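You operate a simulated robot arm through the tools that you are given. There is no shell and no other tool. Be economical: measure what you need, move in short steps, check, and stop when the job is done.

The job below is to be done with a simulated two-armed robot. You get a single attempt, and the scene is never put back.

JOB
Pick up the brake pin with one hand, pass it to the other hand and put it on the shelf under the framing bench.

The check looks at the end state, three seconds after you hand in, the way a careful person would. Anything else that was tipped, shoved, dropped, spilled or broken makes it a failure.

ROBOT AND FRAMES
Two 6-joint arms with two-finger parallel grippers on one trunk, on a base that drives. Base frame: it is fixed to the floor where the robot stands at the start and does not move with it; the origin is under the middle of the robot, x ahead of it, y to its left, z up. Lengths are in m, angles in degrees, forces in N, time in s.
The left shoulder is at the start at [0.08, 0.216, 1.61], the right one opposite. With the tool pointing down near the work surface each hand reaches from about 0.1 to 0.68 m from the robot's upright axis, wherever it stands, measured 20 degrees to its own side. Places, roughly: brake pin (4x4x10 cm) [0.5, -0.2, 0.9]; shelf under the framing bench [0.7, -0.2, 0.2]. Payload 3.43 kg a hand.
The tool frame of a hand sits at the grasp point between the pads (the TCP): z along the fingers, y along the line on which they close. The tips reach 0.03 m beyond it. Largest opening 0.094 m; finger width 0.028, thickness 0.01; the body of the gripper, 0.05 by 0.096 m, starts 0.055 m behind the TCP.
Orientation is that of the tool frame in the base frame, as [roll, pitch, yaw] about the fixed x, y, z axes, in that order (R = Rz(yaw) Ry(pitch) Rx(roll)). With the fingers straight down and closing along the base's y, the tool's x points along the base's -x, its y along +y and its z along -z.

CONTROLS
- The arms move only by the tool move_arm. It takes "left_targets", "right_targets" or both (then of equal length, played together; a hand with none holds still); each is a list of rows, each an object (a shift or turn left out is 0, a gripper value left out holds the last) with "translation": the shift along the tool's x, y, z in m, a list of three; "dr": the turn, a rotation vector about the tool's x, y, z in rad, a list of three. In form: [{"translation": [tx, ty, tz], "dr": [rx, ry, rz]}, ...]. A call has 1 to 20 rows; each row shifts and turns the commanded pose from where the row before left it, along the tool's axes as they then stand. "left_gripper" and "right_gripper" are, for a hand that has rows, the opening, from 0 (shut) to 1 (fully open), set as the call begins (left out, the last holds). Each row takes 0.2 s and may step no farther than 0.05 m and 8.6 degrees from the row before; otherwise, or with a gripper value out of range, the whole call is refused. Where a pose cannot be reached the arm comes as near as it can. A force on the tool above 40 N (or 10 N above the force at the start of the call, whichever is more), or a blocked arm, ends the call early, and 0.2 s more pass. The fingers move at their own pace (about 0.072 m/s each) and stop on an object; they squeeze with about 29 N. The grip force told is the motor's: it shows also when the fingers shut on nothing. Time passes only in rows, and 0.2 s behind the last, so rows that do not move let the fingers close. The reply holds the time, the measured pose of the TCP, the force on the tool along the base axes, the opening and the grip force, in the units named above and with some noise, with the torque about the TCP (base axes, N m) and any sound that the robot's microphone picked up, and new pictures: "pictures" is both (left out), scene, wrist or none (wrist: the cameras of the hands that moved).
- Cameras (640 x 400 px; columns grow to the right, rows downward): "scene" is now at [0.0877, -0.0419, 1.7583]; the picture's right is [-0.56, -0.83, 0.00], its down [-0.69, 0.46, -0.56] and it looks along [0.46, -0.31, -0.83] (base axes); focal length 281 px, centre (320, 200). "left" rides on the left gripper at [0.076, -0.014, -0.102] in its tool frame; the picture's right is [0.18, 0.98, 0.00], its down [-0.75, 0.14, -0.64] and it looks along [-0.63, 0.12, 0.77] (tool axes); focal length 243 px, centre (320, 200). "right" rides on the right gripper at [0.076, 0.014, -0.103] in its tool frame; the picture's right is [-0.18, 0.98, 0.00], its down [-0.75, -0.14, -0.64] and it looks along [-0.63, -0.12, 0.77] (tool axes); focal length 243 px, centre (320, 200). There is no depth. A picture from a camera that has moved, and an enlarged one, comes with that camera's place and axes in the base frame and with its lens.
- lift_body(by): slides the trunk up (or, below 0, down) by that many m; the arms and the scene camera ride with it, the base frame stays. It gives what a move gives, with no picture.
- base_move(legs): drives the robot by 1 to 6 legs, each [ahead, left, turn to the left] in m, m and degrees, along the robot's own axes; the way and the turn of a leg run together, so that a leg with both is an arc; at most 1.5 m and 180 degrees a leg. The arms and the cameras ride along, it lands a little off, and it stops where it bumps. It gives what a move gives, and a new picture of the scene camera.
- aim_head(pan, tilt): turns the head with the scene camera to pan (to the left, within 86 degrees either way) and tilt (down, from -29 to 69), counted from straight ahead of the robot. It gives what a move gives, and a new picture of the scene camera.
- close_up(camera, box): a new picture of the part [left, top, right, bottom] of that camera's present view, enlarged. It takes no simulated time.
- sign_off(): hands the job in; it is judged then, once.

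Work in short steps. Places have to be worked out from the pictures, the camera data and where the tool is seen: move nearer, look again, correct. Check each grasp and each placing, and mend what went wrong. You have 120 turns and 260 pictures in all, those below and enlarged ones among them. Open the grippers and draw the arms clear of the work before you hand the job in, unless the task says otherwise; then end with one line.

The tools are called after "Emit:" as name(argument=value, ...) on one line, values as JSON. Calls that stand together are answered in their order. move_arm: Moves the arms, as the interface text tells. Its arguments: {"type":"object","properties":{"left_targets":{"type":"array","items":{"type":"object","properties":{"translation":{"type":"array","items":{"type":"number"}},"dr":{"type":"array","items":{"type":"number"}}}}},"left_gripper":{"type":"number"},"right_targets":{"type":"array","items":{"type":"object","properties":{"translation":{"type":"array","items":{"type":"number"}},"dr":{"type":"array","items":{"type":"number"}}}}},"right_gripper":{"type":"number"},"pictures":{"type":"string","enum":["both","scene","wrist","none"]}},"required":[]} The other tools are called the same way: lift_body (by) slides the trunk up or down; base_move (legs) drives the base; aim_head (pan, tilt) turns the head that bears the scene camera; close_up (camera, box) takes an enlarged picture of a part of a camera's view; sign_off () hands the job in.

At the start:

```text
t: 0.0
left_tcp_pos: [0.5719, -0.0962, 1.1276]
left_orientation: [179.9, -0.1, 179.9]
left_contact_force: [0.0, 0.6, 0.1]
left_torque: [0.06, 0.0, -0.03]
left_finger_gap: 0.0942
left_grip_force: 0.1
right_tcp_pos: [0.2927, -0.4062, 1.037]
right_orientation: [180.0, 0.0, -179.9]
right_contact_force: [0.1, -0.9, -1.0]
right_torque: [0.0, 0.0, -0.02]
right_finger_gap: 0.0941
right_grip_force: 0.1
trunk travel left (down, up): [-0.84, 0.0]
robot x, y, heading: [0.0025, 0.0003, -0.1]
head pan, tilt: [-34.0, 56.3]
```

scene: 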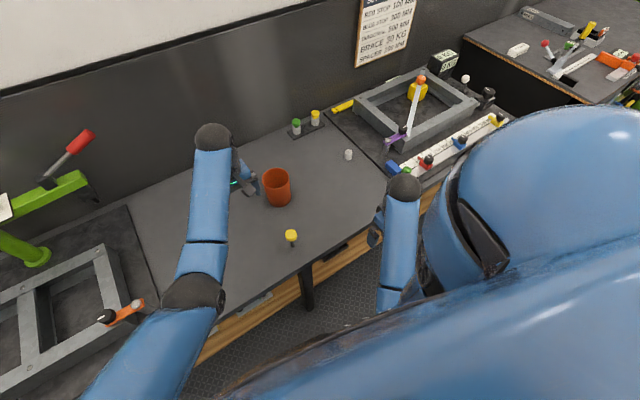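
right: 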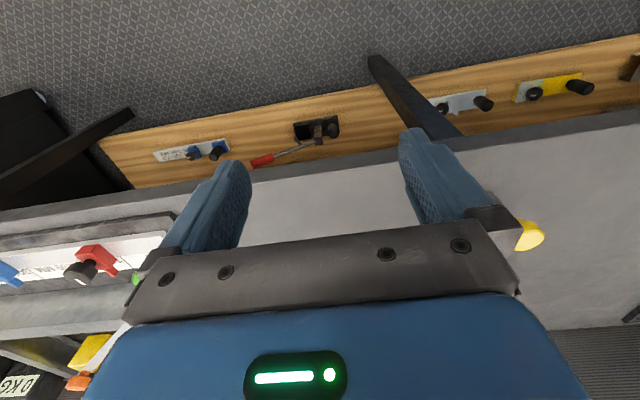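
left: 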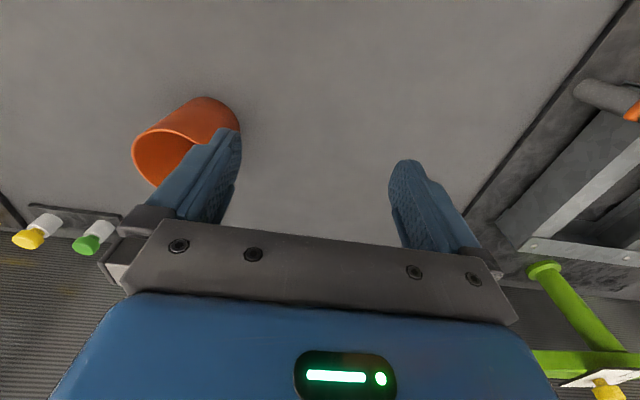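

The yellow-capped item near (291,237) projects to about [0.49,-0.20,0.9], which matches the brake pin. I'll zoom in there.

Emit:
close_up(camera="scene", box=[230, 180, 350, 255])

Emit:
close_up(camera="scene", box=[200, 100, 520, 300])

```text
5.33 times, centred on (290, 218) of scene
camera zoom: at [0.0877, -0.0419, 1.7583], right [-0.56, -0.83, 0.0], down [-0.69, 0.46, -0.56], along [0.46, -0.31, -0.83], focal length 1500 px, centre (480, 107)
```

zoom: 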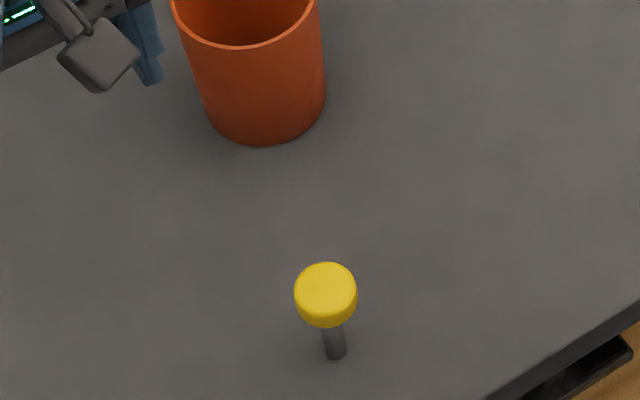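

```text
2.00 times, centred on (360, 200) of scene
camera zoom: at [0.0877, -0.0419, 1.7583], right [-0.56, -0.83, 0.0], down [-0.69, 0.46, -0.56], along [0.46, -0.31, -0.83], focal length 563 px, centre (240, 200)
```

zoom: 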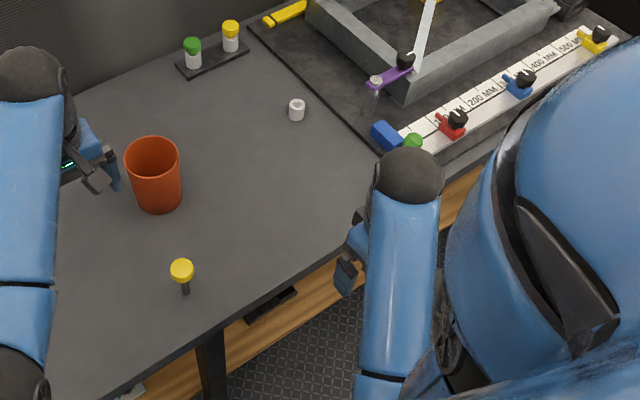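

The pin stands on its shaft with the yellow head up, head top near [0.488,-0.198,0.935]. I'll move the left hand aside and bring the right hand over the pin at its present height.

Emit:
move_arm(left_targets=[{"translation": [0, 0.045, 0]}, {"translation": [0, 0.045, 0]}, {"translation": [0, 0.045, 0]}, {"translation": [0, 0.045, 0]}, {"translation": [0, 0.045, 0]}, {"translation": [0, 0.045, 0]}], right_targets=[{"translation": [0, 0, -0.03]}, {"translation": [-0.039, 0.0, 0]}, {"translation": [-0.039, 0.025, 0]}, {"translation": [-0.039, 0.025, 0]}, {"translation": [-0.039, 0.03, 0]}, {"translation": [-0.039, 0.03, 0]}], right_gripper=1)

Emit:
close_up(camera="scene", box=[350, 0, 430, 70])

```text
t: 1.4
left_tcp_pos: [0.5934, 0.1721, 1.1064]
left_orientation: [-179.9, 0.0, 179.9]
left_contact_force: [0.0, 0.5, -0.7]
left_torque: [-0.06, 0.04, 0.01]
left_finger_gap: 0.0941
left_grip_force: 0.0
left hand out of reach, approached as far as the arm can: row 3, 4, 5, 6
right_tcp_pos: [0.4872, -0.2932, 1.0413]
right_orientation: [-179.8, -0.1, 179.9]
right_contact_force: [0.3, 0.5, 0.3]
right_torque: [-0.07, 0.03, -0.02]
right_finger_gap: 0.0939
right_grip_force: 0.1
right hand out of reach, approached as far as the arm can: row 1
trunk travel left (down, up): [-0.84, 0.0]
robot x, y, heading: [0.004, 0.0032, -0.1]
head pan, tilt: [-34.0, 56.3]
camera scene: at [0.0904, -0.0388, 1.7582], right [-0.56, -0.83, 0.0], down [-0.69, 0.46, -0.56], along [0.46, -0.31, -0.83], focal length 281 px, centre (320, 200)
camera right: at [0.4107, -0.2777, 1.1448], right [0.18, 0.98, 0.0], down [0.75, -0.14, 0.64], along [0.63, -0.12, -0.77], focal length 243 px, centre (320, 200)
camera left: at [0.5161, 0.1571, 1.2083], right [-0.18, 0.98, 0.0], down [0.75, 0.14, 0.64], along [0.63, 0.12, -0.77], focal length 243 px, centre (320, 200)
```

scene: 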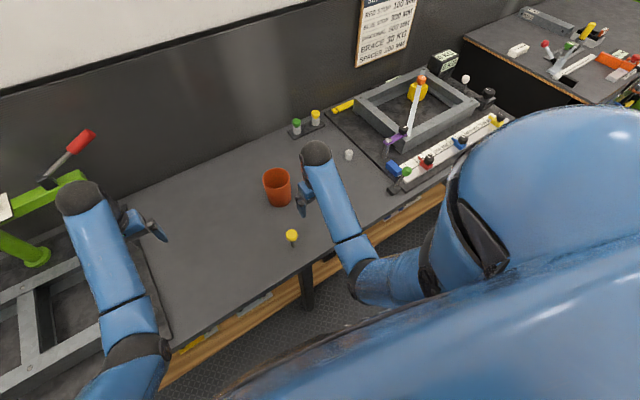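
right: 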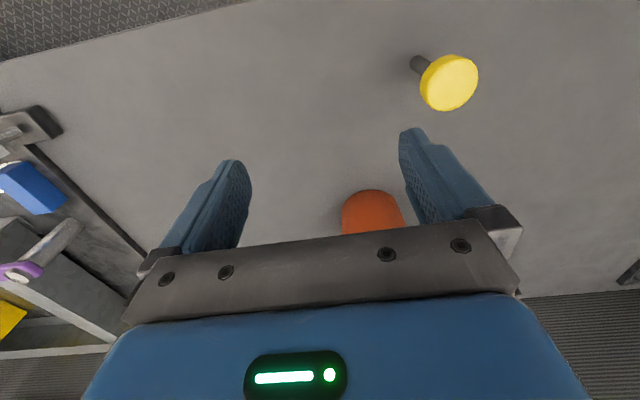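
left: 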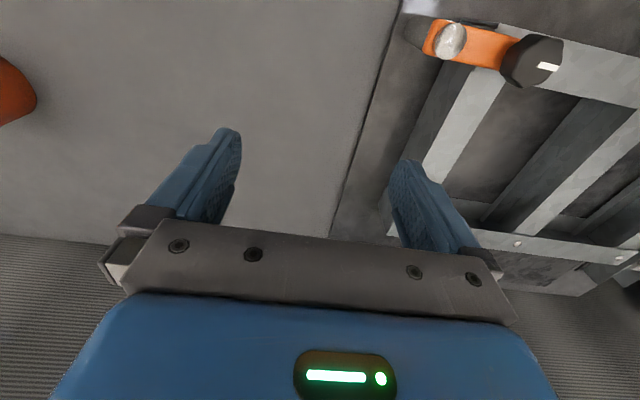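

```text
5.71 times, centred on (390, 35) of scene
camera zoom: at [0.0904, -0.0388, 1.7582], right [-0.56, -0.83, 0.0], down [-0.69, 0.46, -0.56], along [0.46, -0.31, -0.83], focal length 1607 px, centre (-80, 1143)
```

zoom: 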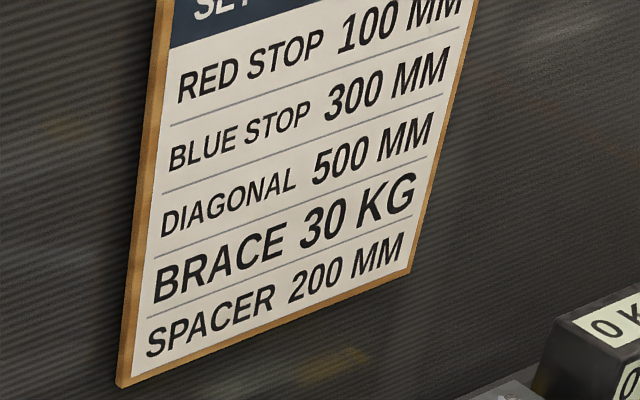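

Right-camera view puts the pin head near [0.485,-0.187], just to the left of the open fingers. I'll shift right hand +y by 0.103 and look again.

Emit:
move_arm(right_targets=[{"translation": [0, 0.05, 0]}, {"translation": [0, 0.053, 0]}], pictures="none")

```text
refused: row 2 steps farther than a row can; nothing moved
```

Splitting into three smaller rows.

Emit:
move_arm(right_targets=[{"translation": [0, 0.035, 0]}, {"translation": [0, 0.035, 0]}, {"translation": [0, 0.033, 0]}])

```text
t: 2.2
left_tcp_pos: [0.591, 0.1686, 1.1067]
left_orientation: [-179.8, -0.1, -180.0]
left_contact_force: [0.0, -0.3, 0.2]
left_torque: [-0.02, 0.02, 0.02]
left_finger_gap: 0.0939
left_grip_force: 0.0
right_tcp_pos: [0.4878, -0.1897, 1.043]
right_orientation: [-179.8, -0.1, -179.9]
right_contact_force: [0.5, -0.1, 0.0]
right_torque: [0.01, 0.02, -0.01]
right_finger_gap: 0.0938
right_grip_force: 0.0
trunk travel left (down, up): [-0.84, 0.0]
robot x, y, heading: [0.0037, -0.005, -0.1]
head pan, tilt: [-34.0, 56.3]
camera scene: at [0.0889, -0.0403, 1.7582], right [-0.56, -0.83, 0.0], down [-0.69, 0.46, -0.56], along [0.46, -0.31, -0.83], focal length 281 px, centre (320, 200)
camera right: at [0.412, -0.176, 1.1468], right [0.18, 0.98, 0.0], down [0.75, -0.14, 0.64], along [0.63, -0.12, -0.77], focal length 243 px, centre (320, 200)
```

scene: 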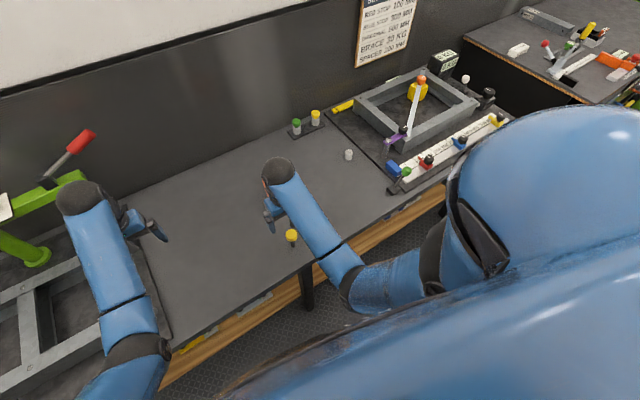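
right: 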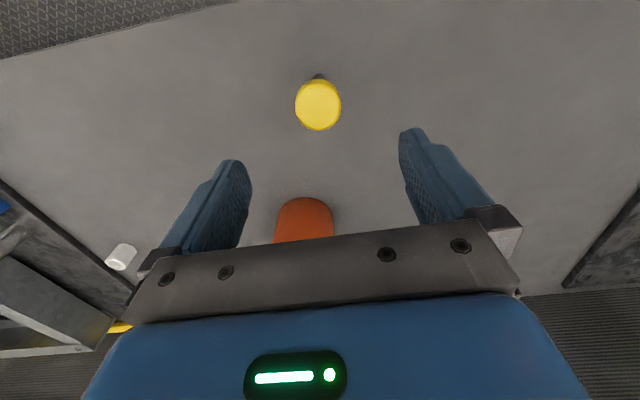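

Pin head now measures about [0.482,-0.191], well centred between fingers. Descending 0.07 with a small x correction, then checking.

Emit:
move_arm(right_targets=[{"translation": [0.005, 0, 0.025]}, {"translation": [0, 0, 0.025]}, {"translation": [0, 0, 0.02]}], pictures="wrist")

Emit:
close_up(camera="scene", box=[250, 180, 346, 240])

```text
t: 3.0
left_tcp_pos: [0.5907, 0.1693, 1.1073]
left_orientation: [-180.0, 0.1, -179.9]
left_contact_force: [0.2, 0.2, 0.7]
left_torque: [0.02, -0.02, -0.01]
left_finger_gap: 0.0942
left_grip_force: 0.1
right_tcp_pos: [0.4821, -0.1915, 0.9726]
right_orientation: [-179.9, -0.1, -179.8]
right_contact_force: [0.6, -0.7, -0.2]
right_torque: [0.0, -0.03, 0.01]
right_finger_gap: 0.0939
right_grip_force: 0.0
trunk travel left (down, up): [-0.84, 0.0]
robot x, y, heading: [0.0027, 0.0024, 0.2]
head pan, tilt: [-34.0, 56.3]
camera right: at [0.4054, -0.1768, 1.0756], right [0.18, 0.98, 0.0], down [0.75, -0.14, 0.64], along [0.63, -0.12, -0.77], focal length 243 px, centre (320, 200)
```

right: 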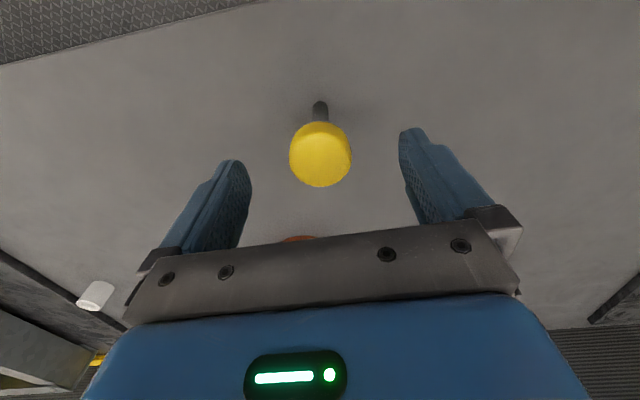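

```text
6.67 times, centred on (298, 210) of scene
camera zoom: at [0.0885, -0.042, 1.7582], right [-0.56, -0.83, 0.0], down [-0.69, 0.46, -0.56], along [0.46, -0.31, -0.83], focal length 1875 px, centre (467, 133)
```

zoom: 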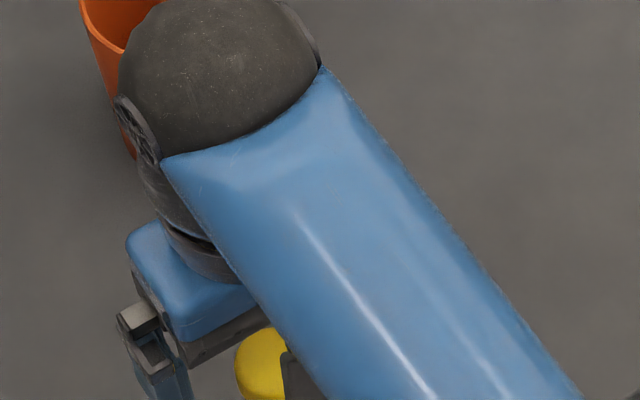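

Head top is at about [0.481,-0.191,0.938]. Lower 0.028 so the tips sit just beneath the head, then close.

Emit:
move_arm(right_targets=[{"translation": [0.001, 0, 0.028]}, {}], pictures="wrist")

```text
t: 3.6
left_tcp_pos: [0.5917, 0.1678, 1.1073]
left_orientation: [179.9, 0.1, -180.0]
left_contact_force: [0.5, -0.2, 0.1]
left_torque: [0.0, 0.0, 0.01]
left_finger_gap: 0.0941
left_grip_force: 0.1
right_tcp_pos: [0.4816, -0.1921, 0.9444]
right_orientation: [-179.8, 0.0, -179.8]
right_contact_force: [0.6, -0.6, 0.3]
right_torque: [0.0, 0.01, 0.0]
right_finger_gap: 0.0942
right_grip_force: 0.1
trunk travel left (down, up): [-0.84, 0.0]
robot x, y, heading: [-0.0031, -0.0043, 0.0]
head pan, tilt: [-34.0, 56.3]
camera right: at [0.4038, -0.1764, 1.0471], right [0.18, 0.98, 0.0], down [0.75, -0.14, 0.64], along [0.63, -0.12, -0.77], focal length 243 px, centre (320, 200)
```

right: 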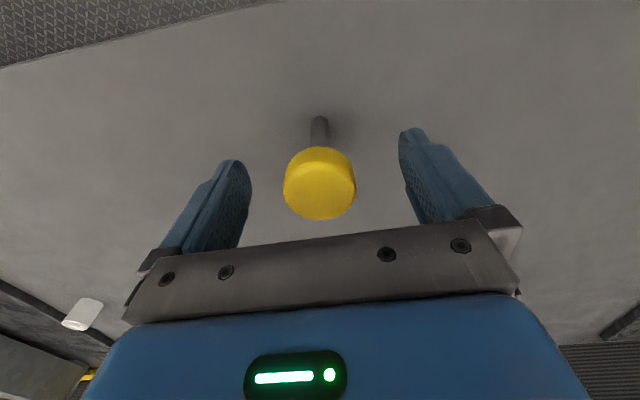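

Aligned. Closing on the head.

Emit:
move_arm(right_targets=[{}, {}, {}, {}], right_gripper=0, pictures="wrist")

```text
t: 4.6
left_tcp_pos: [0.5909, 0.17, 1.1086]
left_orientation: [179.9, 0.0, 180.0]
left_contact_force: [0.4, 0.0, -0.6]
left_torque: [-0.01, -0.04, -0.04]
left_finger_gap: 0.0943
left_grip_force: 0.0
right_tcp_pos: [0.4808, -0.1909, 0.9435]
right_orientation: [-179.9, 0.0, -179.9]
right_contact_force: [1.1, -0.6, 0.2]
right_torque: [0.04, -0.01, 0.02]
right_finger_gap: 0.0366
right_grip_force: 28.6
trunk travel left (down, up): [-0.84, 0.0]
robot x, y, heading: [-0.0013, -0.0023, -0.0]
head pan, tilt: [-34.0, 56.3]
camera right: at [0.4036, -0.1764, 1.0474], right [0.18, 0.98, 0.0], down [0.75, -0.14, 0.64], along [0.63, -0.12, -0.77], focal length 243 px, centre (320, 200)
```

right: 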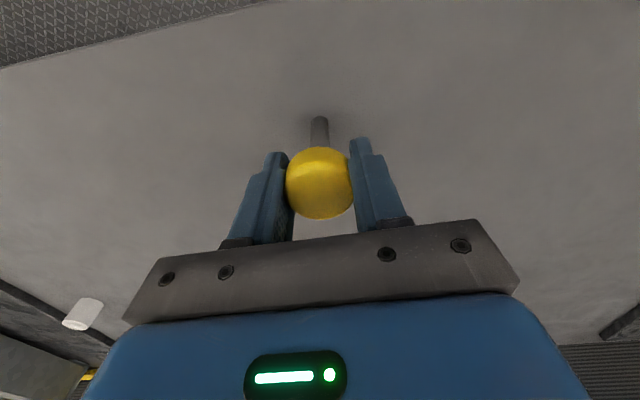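

Head is gripped (gap 0.037, 28.6 N). Lifting straight up.

Emit:
move_arm(right_targets=[{"translation": [0, 0, -0.02]}, {"translation": [0, 0, -0.04]}, {"translation": [0, 0, -0.04]}, {"translation": [0, 0, -0.02]}])

```text
t: 5.6
left_tcp_pos: [0.5894, 0.1688, 1.1076]
left_orientation: [179.9, 0.1, -180.0]
left_contact_force: [0.6, -0.7, -0.2]
left_torque: [-0.01, 0.0, -0.01]
left_finger_gap: 0.094
left_grip_force: 0.0
right_tcp_pos: [0.4821, -0.1887, 1.0557]
right_orientation: [-179.9, 0.1, -179.9]
right_contact_force: [-0.2, 0.8, -0.5]
right_torque: [-0.01, 0.0, 0.0]
right_finger_gap: 0.0366
right_grip_force: 29.4
right hand out of reach, approached as far as the arm can: row 4
trunk travel left (down, up): [-0.84, 0.0]
robot x, y, heading: [-0.0005, 0.0007, -0.0]
head pan, tilt: [-34.0, 56.3]
camera scene: at [0.088, -0.0419, 1.7582], right [-0.56, -0.83, 0.0], down [-0.69, 0.46, -0.56], along [0.46, -0.31, -0.83], focal length 281 px, centre (320, 200)
camera right: at [0.4044, -0.1743, 1.1579], right [0.18, 0.98, 0.0], down [0.75, -0.14, 0.64], along [0.63, -0.12, -0.77], focal length 243 px, centre (320, 200)
```

scene: 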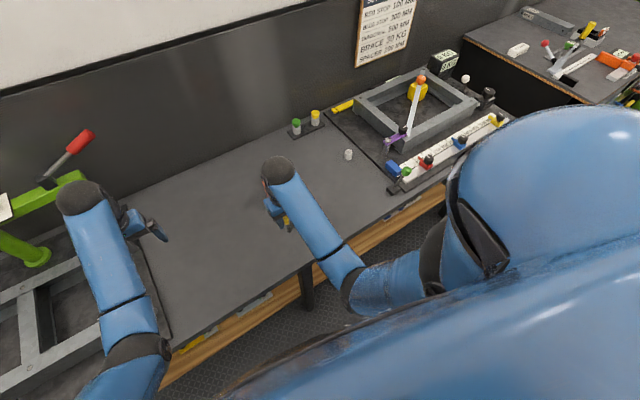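
right: 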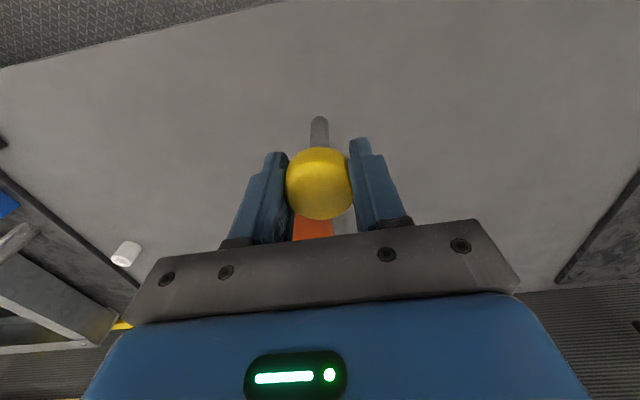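

Pin is held. I'd like to back off to see the shelf; first check surroundings by looking to both sides.

Emit:
aim_head(pan=86, tilt=35)

Emit:
aim_head(pan=-86, tilt=35)

Emit:
aim_head(pan=0, tilt=55)

```text
t: 7.6
left_tcp_pos: [0.5901, 0.1686, 1.1072]
left_orientation: [179.9, 0.0, 180.0]
left_contact_force: [-0.3, 1.2, 0.0]
left_torque: [-0.02, 0.0, 0.01]
left_finger_gap: 0.0942
left_grip_force: 0.1
right_tcp_pos: [0.4823, -0.189, 1.0551]
right_orientation: [-179.9, 0.0, 180.0]
right_contact_force: [-0.3, -0.2, -1.7]
right_torque: [-0.02, 0.02, -0.01]
right_finger_gap: 0.0368
right_grip_force: 28.8
trunk travel left (down, up): [-0.84, 0.0]
robot x, y, heading: [-0.001, 0.0042, -0.0]
head pan, tilt: [85.9, 35.0]
camera scene: at [0.0356, 0.0856, 1.7881], right [1.0, -0.07, 0.0], down [-0.04, -0.57, -0.82], along [0.06, 0.82, -0.57], focal length 281 px, centre (320, 200)
```

scene: 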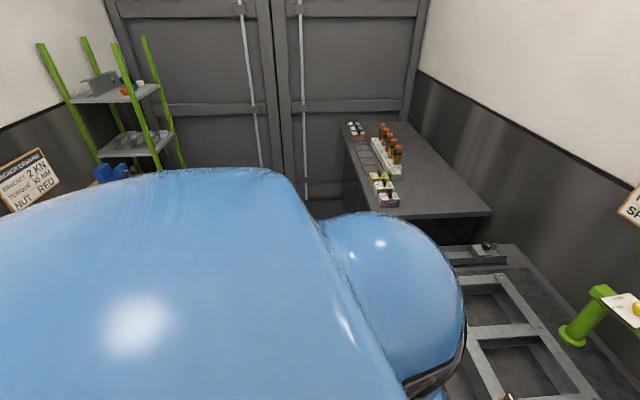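

```text
t: 10.2
left_tcp_pos: [0.5911, 0.1682, 1.1076]
left_orientation: [180.0, 0.0, 180.0]
left_contact_force: [-0.7, -0.3, -0.7]
left_torque: [-0.01, -0.01, -0.02]
left_finger_gap: 0.0938
left_grip_force: 0.1
right_tcp_pos: [0.4817, -0.1872, 1.0545]
right_orientation: [-179.9, 0.0, -180.0]
right_contact_force: [0.7, 0.6, 0.0]
right_torque: [0.01, -0.02, 0.02]
right_finger_gap: 0.0367
right_grip_force: 29.1
trunk travel left (down, up): [-0.84, 0.0]
robot x, y, heading: [-0.0029, 0.0006, 0.4]
head pan, tilt: [-85.9, 35.0]
camera scene: at [0.0356, -0.0901, 1.7881], right [-1.0, -0.07, 0.0], down [-0.04, 0.57, -0.82], along [0.06, -0.82, -0.57], focal length 281 px, centre (320, 200)
```

scene: 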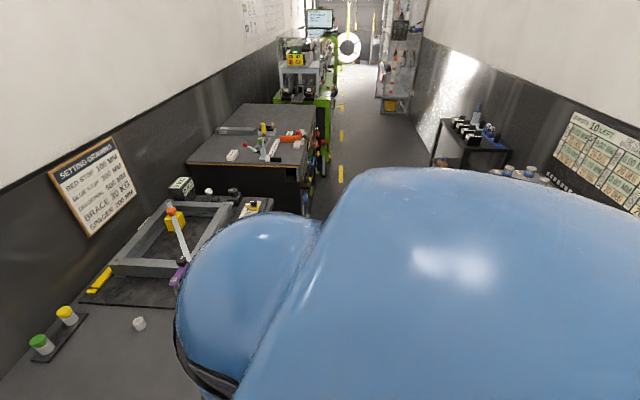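

```text
t: 11.8
left_tcp_pos: [0.5906, 0.1692, 1.1077]
left_orientation: [180.0, 0.1, 179.9]
left_contact_force: [0.0, 0.3, -0.3]
left_torque: [-0.03, -0.04, -0.01]
left_finger_gap: 0.0941
left_grip_force: 0.1
right_tcp_pos: [0.4828, -0.1895, 1.0543]
right_orientation: [-179.9, 0.1, -180.0]
right_contact_force: [-0.7, -0.3, -0.7]
right_torque: [-0.02, 0.0, -0.02]
right_finger_gap: 0.0364
right_grip_force: 28.9
trunk travel left (down, up): [-0.84, 0.0]
robot x, y, heading: [0.002, 0.0026, -0.3]
head pan, tilt: [0.0, 55.0]
camera scene: at [0.1014, -0.0023, 1.7598], right [0.0, -1.0, 0.0], down [-0.82, 0.0, -0.57], along [0.57, 0.0, -0.82], focal length 281 px, centre (320, 200)
```

scene: 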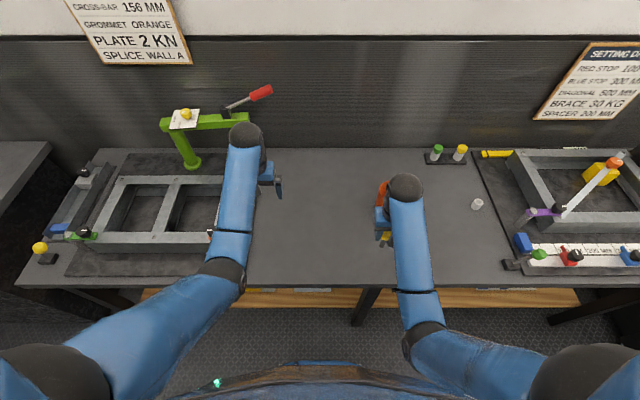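

The room behind has benches from about x=-0.75, so I'll back off a moderate 0.35 m, which clears both hands of the bench edge (x≈0.39).

Emit:
base_move(legs=[[-0.35, 0, 0]])

```text
t: 14.1
left_tcp_pos: [0.2445, 0.1663, 1.106]
left_orientation: [-180.0, -0.2, 179.7]
left_contact_force: [0.3, 0.4, -1.2]
left_torque: [0.03, 0.05, 0.01]
left_finger_gap: 0.0938
left_grip_force: 0.1
right_tcp_pos: [0.132, -0.1902, 1.053]
right_orientation: [-179.9, 0.0, 179.8]
right_contact_force: [0.7, -0.3, -0.3]
right_torque: [-0.01, 0.04, 0.01]
right_finger_gap: 0.0366
right_grip_force: 28.7
trunk travel left (down, up): [-0.84, 0.0]
robot x, y, heading: [-0.3462, 0.0028, -0.3]
head pan, tilt: [0.0, 55.0]
camera scene: at [-0.2443, -0.0018, 1.7595], right [-0.01, -1.0, 0.0], down [-0.82, 0.01, -0.57], along [0.57, 0.0, -0.82], focal length 281 px, centre (320, 200)
```

scene: 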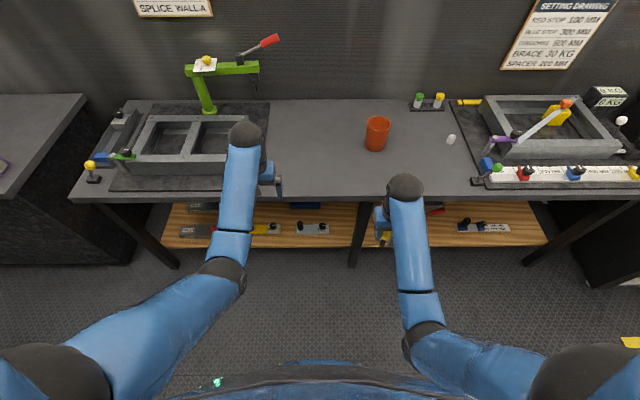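

The wooden plank is the shelf (front edge x≈0.48, z≈0.2) with some tools on it. Lower trunk 0.4 to view it; hands are clear of the bench front.

Emit:
lift_body(by=-0.4)

Emit:
aim_head(pan=-10, tilt=40)

```text
t: 17.9
left_tcp_pos: [0.2425, 0.1673, 0.7071]
left_orientation: [180.0, 0.1, 179.6]
left_contact_force: [-1.1, 0.1, -0.3]
left_torque: [0.01, 0.0, -0.04]
left_finger_gap: 0.094
left_grip_force: 0.1
right_tcp_pos: [0.1307, -0.1914, 0.6539]
right_orientation: [-179.8, 0.2, 179.7]
right_contact_force: [0.7, 0.3, -1.0]
right_torque: [0.02, 0.01, 0.03]
right_finger_gap: 0.0366
right_grip_force: 28.8
trunk travel left (down, up): [-0.44, 0.4]
robot x, y, heading: [-0.3498, 0.0003, -0.3]
head pan, tilt: [0.0, 55.0]
```

```text
t: 18.7
left_tcp_pos: [0.2426, 0.1665, 0.7066]
left_orientation: [-180.0, 0.2, 179.5]
left_contact_force: [-0.3, 0.2, 0.1]
left_torque: [-0.04, 0.02, 0.01]
left_finger_gap: 0.0941
left_grip_force: 0.0
right_tcp_pos: [0.1309, -0.1901, 0.6556]
right_orientation: [-179.9, 0.2, 179.7]
right_contact_force: [0.1, -0.4, -0.9]
right_torque: [-0.03, -0.02, -0.01]
right_finger_gap: 0.0366
right_grip_force: 28.7
trunk travel left (down, up): [-0.44, 0.4]
robot x, y, heading: [-0.3499, 0.0022, -0.3]
head pan, tilt: [-10.0, 40.0]
camera scene: at [-0.2371, -0.0166, 1.3804], right [-0.18, -0.98, 0.0], down [-0.63, 0.12, -0.77], along [0.75, -0.14, -0.64], focal length 281 px, centre (320, 200)
```

scene: 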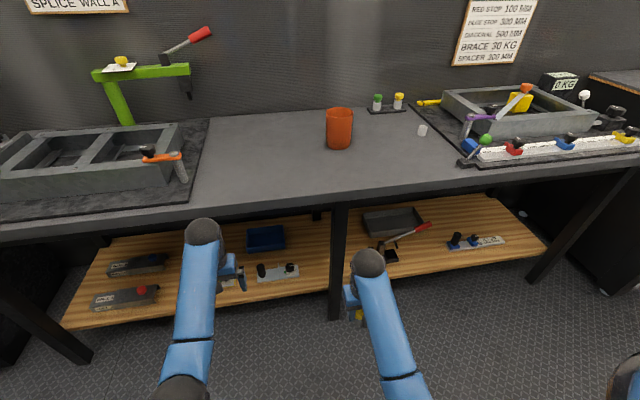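

The shelf has a clear patch left of the centre leg around [0.62,-0.13], and the leg stands at about [0.43,-0.21]. For the handover I'll centre the right hand a bit (y≈-0.05, z≈0.60) while pitching the left hand forward to about 34° below horizontal.

Emit:
move_arm(left_targets=[{"dr": [0, -0.14, 0]}, {"dr": [0, -0.14, 0]}, {"dr": [0, -0.14, 0]}, {"dr": [0, -0.14, 0]}, {"dr": [0, -0.14, 0]}, {"dr": [0, -0.14, 0]}, {"dr": [0, -0.14, 0]}], right_targets=[{"translation": [0, 0.02, 0.008]}, {"translation": [0, 0.02, 0.008]}, {"translation": [0, 0.02, 0.008]}, {"translation": [0, 0.02, 0.008]}, {"translation": [0, 0.02, 0.008]}, {"translation": [0, 0.02, 0.008]}, {"translation": [0, 0.02, 0.006]}])

```text
t: 20.3
left_tcp_pos: [0.2426, 0.1675, 0.7074]
left_orientation: [-179.9, 56.4, 179.7]
left_contact_force: [0.1, -0.1, -0.8]
left_torque: [-0.01, 0.02, 0.0]
left_finger_gap: 0.094
left_grip_force: 0.1
right_tcp_pos: [0.1295, -0.0511, 0.601]
right_orientation: [-179.9, 0.2, 179.6]
right_contact_force: [-0.3, 0.0, -1.5]
right_torque: [0.02, -0.01, 0.03]
right_finger_gap: 0.0365
right_grip_force: 29.2
trunk travel left (down, up): [-0.44, 0.4]
robot x, y, heading: [-0.3507, 0.0003, -0.2]
head pan, tilt: [-10.0, 40.0]
camera scene: at [-0.2375, -0.016, 1.3806], right [-0.18, -0.98, 0.0], down [-0.63, 0.12, -0.77], along [0.75, -0.14, -0.64], focal length 281 px, centre (320, 200)
camera right: at [0.0524, -0.0367, 0.7033], right [0.19, 0.98, 0.0], down [0.75, -0.14, 0.64], along [0.63, -0.12, -0.76], focal length 243 px, centre (320, 200)
camera left: at [0.1142, 0.1529, 0.701], right [-0.1, 0.98, -0.15], down [-0.12, 0.14, 0.98], along [0.99, 0.11, 0.1], focal length 243 px, centre (320, 200)
```

scene: 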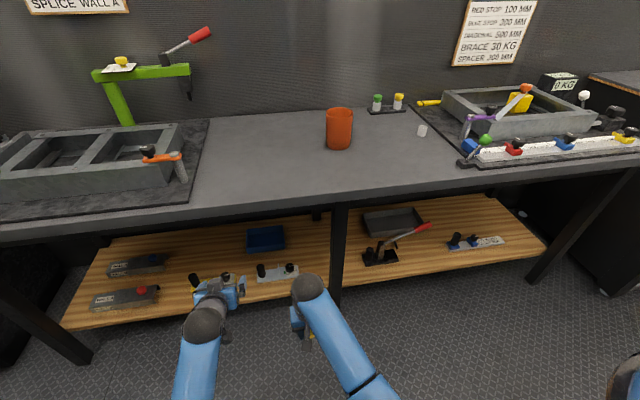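
right: 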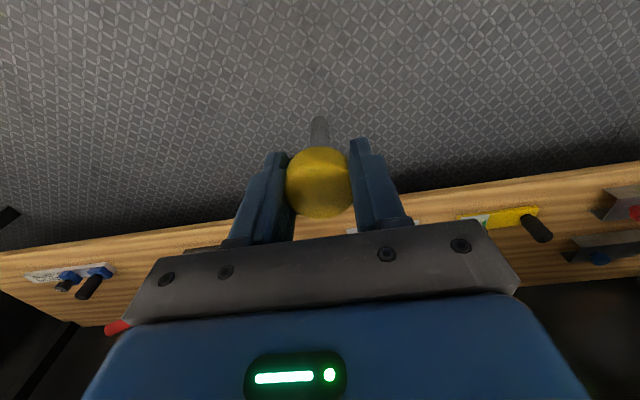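
left: 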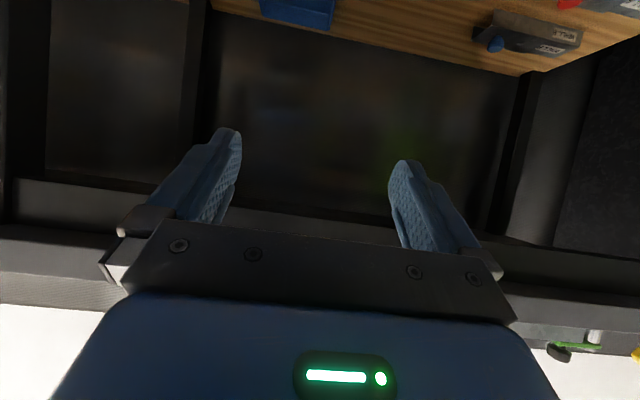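

Pitched pose reached fine. Now move the left hand back and down to x≈0.02, z≈0.535, then partly toward the pin in y.

Emit:
move_arm(left_targets=[{"translation": [0.0444, 0, -0.015]}, {"translation": [0.0444, 0, -0.015]}, {"translation": [0.0444, 0, -0.015]}, {"translation": [0.0444, 0, -0.015]}, {"translation": [0.0444, 0, -0.015]}, {"translation": [0.0444, 0, -0.015]}, {"translation": [0, -0.04, 0]}, {"translation": [0, -0.04, 0]}, {"translation": [0, -0.04, 0]}], left_gripper=1)

```text
t: 22.3
left_tcp_pos: [0.0201, 0.0485, 0.537]
left_orientation: [179.9, 56.3, 179.6]
left_contact_force: [-0.6, 1.3, -0.7]
left_torque: [0.0, 0.0, 0.0]
left_finger_gap: 0.0942
left_grip_force: 0.0
right_tcp_pos: [0.1311, -0.0532, 0.6012]
right_orientation: [-179.9, 0.2, 179.7]
right_contact_force: [-0.1, -0.3, -1.2]
right_torque: [-0.03, -0.01, -0.02]
right_finger_gap: 0.0365
right_grip_force: 29.6
trunk travel left (down, up): [-0.44, 0.4]
robot x, y, heading: [-0.3475, 0.0003, -0.5]
head pan, tilt: [-10.0, 40.0]
camera scene: at [-0.2368, -0.0172, 1.3805], right [-0.18, -0.98, 0.0], down [-0.63, 0.12, -0.77], along [0.75, -0.14, -0.64], focal length 281 px, centre (320, 200)
camera left: at [-0.1082, 0.0349, 0.5303], right [-0.1, 0.98, -0.15], down [-0.11, 0.14, 0.98], along [0.99, 0.11, 0.1], focal length 243 px, centre (320, 200)
```

scene: 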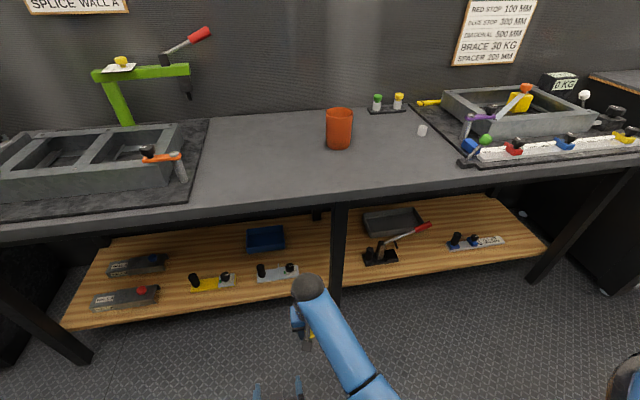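
left: 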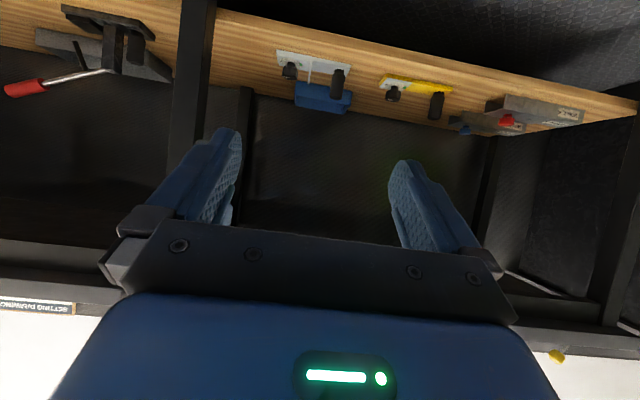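

Left hand staged; the pin is hidden behind its finger. Slide 0.1 to -y to line up, and point the head down to watch.

Emit:
move_arm(left_targets=[{"translation": [0, -0.035, 0]}, {"translation": [0, -0.035, 0]}, {"translation": [0, -0.03, 0]}], pictures="wrist")

Emit:
aim_head(pan=0, tilt=65)

```text
t: 23.1
left_tcp_pos: [0.0141, -0.0336, 0.5272]
left_orientation: [177.8, 55.4, 178.7]
left_contact_force: [0.2, 0.4, 0.7]
left_torque: [-0.02, -0.03, -0.03]
left_finger_gap: 0.094
left_grip_force: 0.0
right_tcp_pos: [0.1284, -0.0531, 0.6031]
right_orientation: [-179.9, 0.2, 179.7]
right_contact_force: [0.6, 0.2, -0.6]
right_torque: [0.01, 0.02, 0.01]
right_finger_gap: 0.0361
right_grip_force: 29.1
trunk travel left (down, up): [-0.44, 0.4]
robot x, y, heading: [-0.351, 0.0036, -0.1]
head pan, tilt: [-10.0, 40.0]
camera left: at [-0.114, -0.0488, 0.5223], right [-0.11, 0.99, -0.13], down [-0.1, 0.12, 0.99], along [0.99, 0.12, 0.09], focal length 243 px, centre (320, 200)
```

left: 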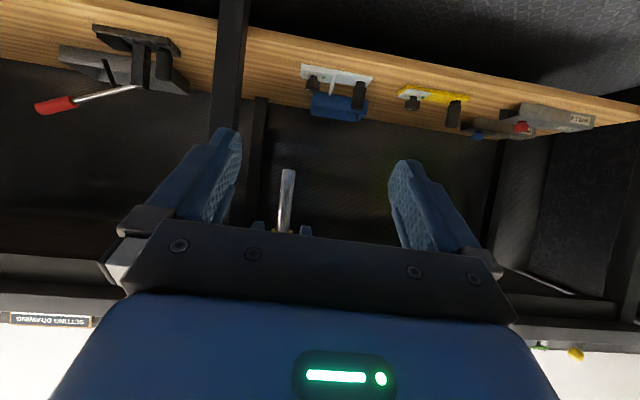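

```text
t: 24.0
left_tcp_pos: [0.0149, -0.0367, 0.5268]
left_orientation: [177.9, 55.6, 178.5]
left_contact_force: [0.2, 0.1, 0.0]
left_torque: [0.0, 0.0, 0.03]
left_finger_gap: 0.094
left_grip_force: 0.0
right_tcp_pos: [0.1296, -0.0517, 0.5999]
right_orientation: [-179.9, 0.1, 179.7]
right_contact_force: [-0.9, 0.3, -1.5]
right_torque: [0.02, 0.02, 0.01]
right_finger_gap: 0.0363
right_grip_force: 29.3
trunk travel left (down, up): [-0.44, 0.4]
robot x, y, heading: [-0.3496, -0.0014, -0.4]
head pan, tilt: [0.0, 65.0]
camera scene: at [-0.2602, -0.0018, 1.348], right [-0.01, -1.0, 0.0], down [-0.91, 0.01, -0.42], along [0.42, 0.0, -0.91], focal length 281 px, centre (320, 200)
```

scene: 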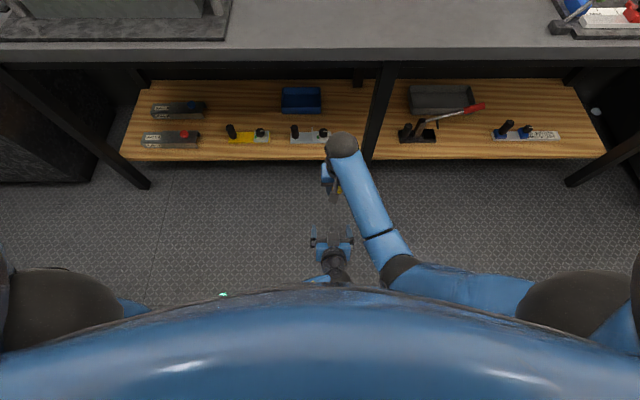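

The shaft is visible between the left fingers. Zooming to measure how far it protrudes below the right fingertips.

Emit:
close_up(camera="left", box=[230, 150, 342, 240])

Emit:
close_up(camera="scene", box=[280, 120, 408, 300])

```text
4.44 times, centred on (286, 195) of left
camera zoom: at [-0.1126, -0.0506, 0.5204], right [-0.11, 0.99, -0.13], down [-0.11, 0.12, 0.99], along [0.99, 0.12, 0.09], focal length 1078 px, centre (471, 222)
```

zoom: 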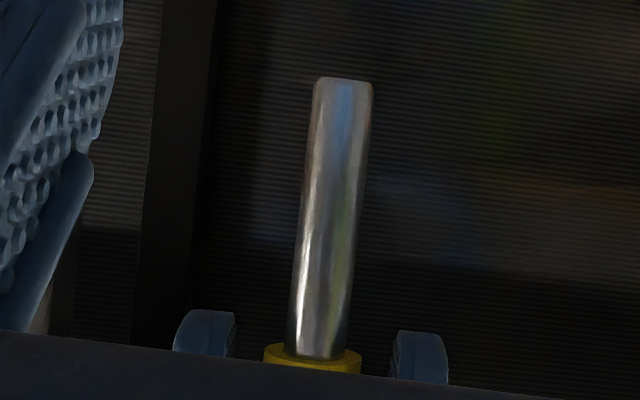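

```text
2.22 times, centred on (344, 210) of scene
camera zoom: at [-0.2602, -0.0018, 1.348], right [-0.01, -1.0, 0.0], down [-0.91, 0.01, -0.42], along [0.42, 0.0, -0.91], focal length 625 px, centre (267, 178)
```

zoom: 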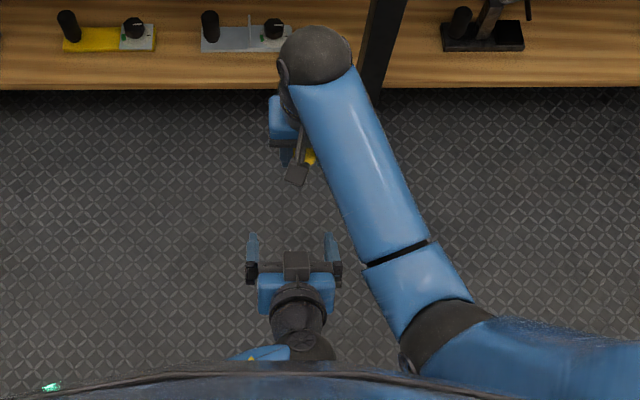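

Actual geometry: shaft dia ~13 mm, only ~5.5 cm protrudes below the right tips, bottom at z≈0.516. I'll flatten the left hand to about 27° and aim to grip at z≈0.542 with the shaft 1.5 cm toward the tips; advancing two thirds first.

Emit:
move_arm(left_targets=[{"dr": [0, -0.11, 0]}, {"translation": [-0.018, 0, 0.0265]}, {"translation": [-0.018, 0, 0.0265]}, {}], pictures="wrist")

Emit:
close_up(camera="left", box=[200, 110, 400, 240])

```text
t: 25.0
left_tcp_pos: [0.0831, -0.0537, 0.5405]
left_orientation: [180.0, 62.6, 179.6]
left_contact_force: [0.2, -0.1, -0.6]
left_torque: [-0.01, 0.0, -0.03]
left_finger_gap: 0.094
left_grip_force: 0.1
right_tcp_pos: [0.1292, -0.0509, 0.5999]
right_orientation: [-179.8, 0.2, 179.7]
right_contact_force: [0.0, -0.8, -1.9]
right_torque: [0.01, 0.02, 0.01]
right_finger_gap: 0.0361
right_grip_force: 29.5
trunk travel left (down, up): [-0.44, 0.4]
robot x, y, heading: [-0.3499, 0.0009, -0.4]
head pan, tilt: [0.0, 65.0]
camera left: at [-0.044, -0.0672, 0.5189], right [-0.08, 0.98, -0.16], down [-0.22, 0.14, 0.96], along [0.97, 0.11, 0.21], focal length 243 px, centre (320, 200)
```

left: 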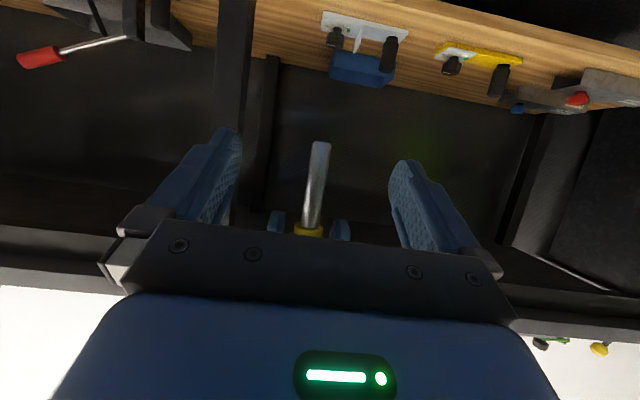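

```text
3.08 times, centred on (300, 175) of left
camera zoom: at [-0.044, -0.0672, 0.5189], right [-0.08, 0.98, -0.16], down [-0.22, 0.14, 0.96], along [0.97, 0.11, 0.21], focal length 746 px, centre (382, 277)
```

zoom: 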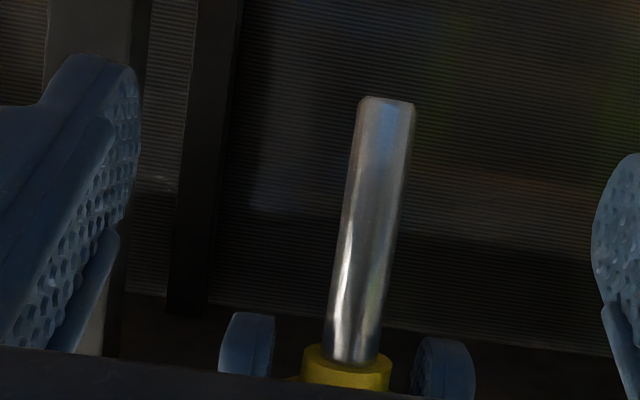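

Pin bottom confirmed at z≈0.515 and centred in y. Advancing the last 3 cm.

Emit:
move_arm(left_targets=[{"translation": [-0.0106, 0, 0.0122]}, {"translation": [-0.0106, 0, 0.0122]}, {}], pictures="wrist")

Emit:
close_up(camera="left", box=[200, 110, 400, 240])

Emit:
close_up(camera="scene", box=[290, 130, 390, 260])

```text
t: 25.8
left_tcp_pos: [0.1136, -0.054, 0.5475]
left_orientation: [-180.0, 62.4, 179.6]
left_contact_force: [-1.4, -0.1, 0.6]
left_torque: [0.02, -0.04, -0.01]
left_finger_gap: 0.0942
left_grip_force: 0.1
right_tcp_pos: [0.1289, -0.0517, 0.6007]
right_orientation: [-180.0, 0.1, 179.7]
right_contact_force: [-1.2, 0.3, -1.5]
right_torque: [0.01, 0.0, -0.01]
right_finger_gap: 0.0363
right_grip_force: 28.6
trunk travel left (down, up): [-0.44, 0.4]
robot x, y, heading: [-0.3471, -0.0003, -0.2]
head pan, tilt: [0.0, 65.0]
camera left: at [-0.0122, -0.0678, 0.5274], right [-0.08, 0.98, -0.16], down [-0.22, 0.14, 0.96], along [0.97, 0.11, 0.21], focal length 243 px, centre (320, 200)
```

left: 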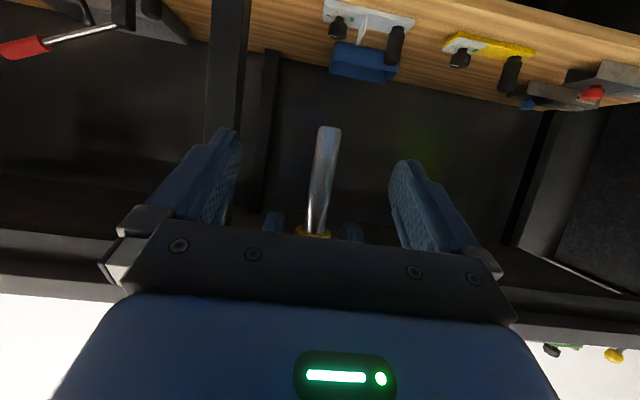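

```text
3.08 times, centred on (300, 175) of left
camera zoom: at [-0.0122, -0.0678, 0.5274], right [-0.08, 0.98, -0.16], down [-0.22, 0.14, 0.96], along [0.97, 0.11, 0.21], focal length 746 px, centre (382, 277)
```

zoom: 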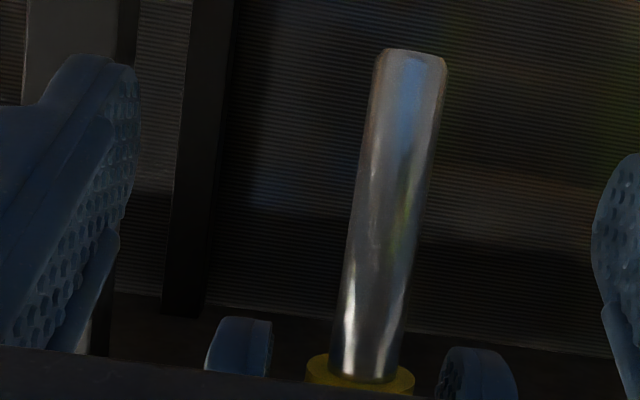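

```text
3.08 times, centred on (340, 195) of scene
camera zoom: at [-0.2604, -0.0016, 1.3482], right [-0.01, -1.0, 0.0], down [-0.91, 0.01, -0.42], along [0.42, 0.0, -0.91], focal length 866 px, centre (258, 215)
```

zoom: 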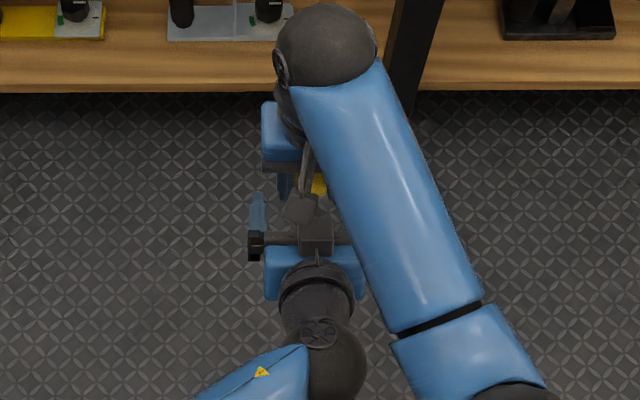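

Shaft sits between left pads at the planned spot, no contacts. Closing the left gripper.

Emit:
move_arm(left_targets=[{}, {}, {}, {}, {}], left_gripper=0, pictures="wrist")

Emit:
close_up(camera="left", box=[200, 110, 400, 240])

```text
t: 27.0
left_tcp_pos: [0.114, -0.0532, 0.5476]
left_orientation: [179.9, 62.5, 179.7]
left_contact_force: [-2.0, 11.1, 2.6]
left_torque: [-0.38, -0.01, 0.15]
left_finger_gap: 0.0127
left_grip_force: 29.0
right_tcp_pos: [0.1301, -0.0535, 0.5997]
right_orientation: [-179.8, 0.1, 179.6]
right_contact_force: [1.1, -11.4, -4.9]
right_torque: [-0.27, -0.12, 0.0]
right_finger_gap: 0.0366
right_grip_force: 28.8
trunk travel left (down, up): [-0.44, 0.4]
robot x, y, heading: [-0.3526, 0.0022, -0.4]
head pan, tilt: [0.0, 65.0]
camera left: at [-0.0123, -0.0673, 0.5271], right [-0.08, 0.98, -0.16], down [-0.22, 0.14, 0.96], along [0.97, 0.11, 0.21], focal length 243 px, centre (320, 200)
```

left: 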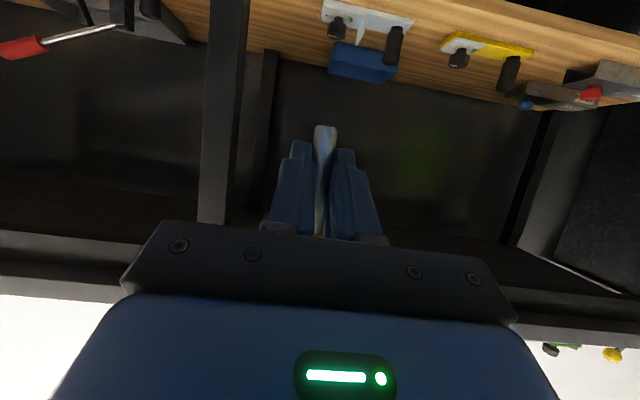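

```text
3.08 times, centred on (300, 175) of left
camera zoom: at [-0.0123, -0.0673, 0.5271], right [-0.08, 0.98, -0.16], down [-0.22, 0.14, 0.96], along [0.97, 0.11, 0.21], focal length 746 px, centre (382, 277)
```

zoom: 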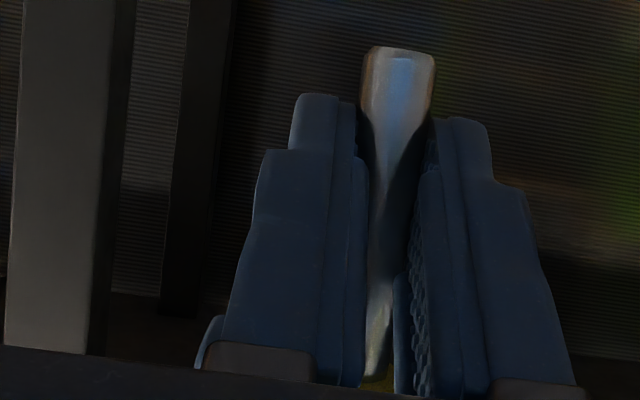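

Left grip holds the shaft (gap 12.7 mm, 29 N). Opening the right gripper.

Emit:
move_arm(right_targets=[{}, {}, {}, {}], right_gripper=1, pictures="wrist")

```text
t: 28.0
left_tcp_pos: [0.1141, -0.0539, 0.5474]
left_orientation: [-180.0, 62.5, 179.5]
left_contact_force: [-0.1, -0.2, -0.5]
left_torque: [-0.02, 0.03, 0.03]
left_finger_gap: 0.013
left_grip_force: 28.8
right_tcp_pos: [0.1291, -0.0519, 0.5998]
right_orientation: [-179.8, 0.2, 179.7]
right_contact_force: [-0.1, -0.1, -0.8]
right_torque: [0.02, -0.01, 0.0]
right_finger_gap: 0.094
right_grip_force: 0.2
trunk travel left (down, up): [-0.44, 0.4]
robot x, y, heading: [-0.352, 0.0017, -0.5]
head pan, tilt: [0.0, 65.0]
camera right: at [0.0525, -0.0373, 0.7032], right [0.19, 0.98, 0.0], down [0.75, -0.14, 0.64], along [0.63, -0.12, -0.77], focal length 243 px, centre (320, 200)
```

right: 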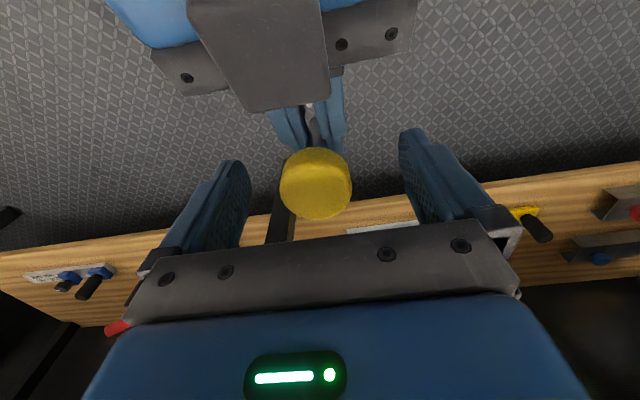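

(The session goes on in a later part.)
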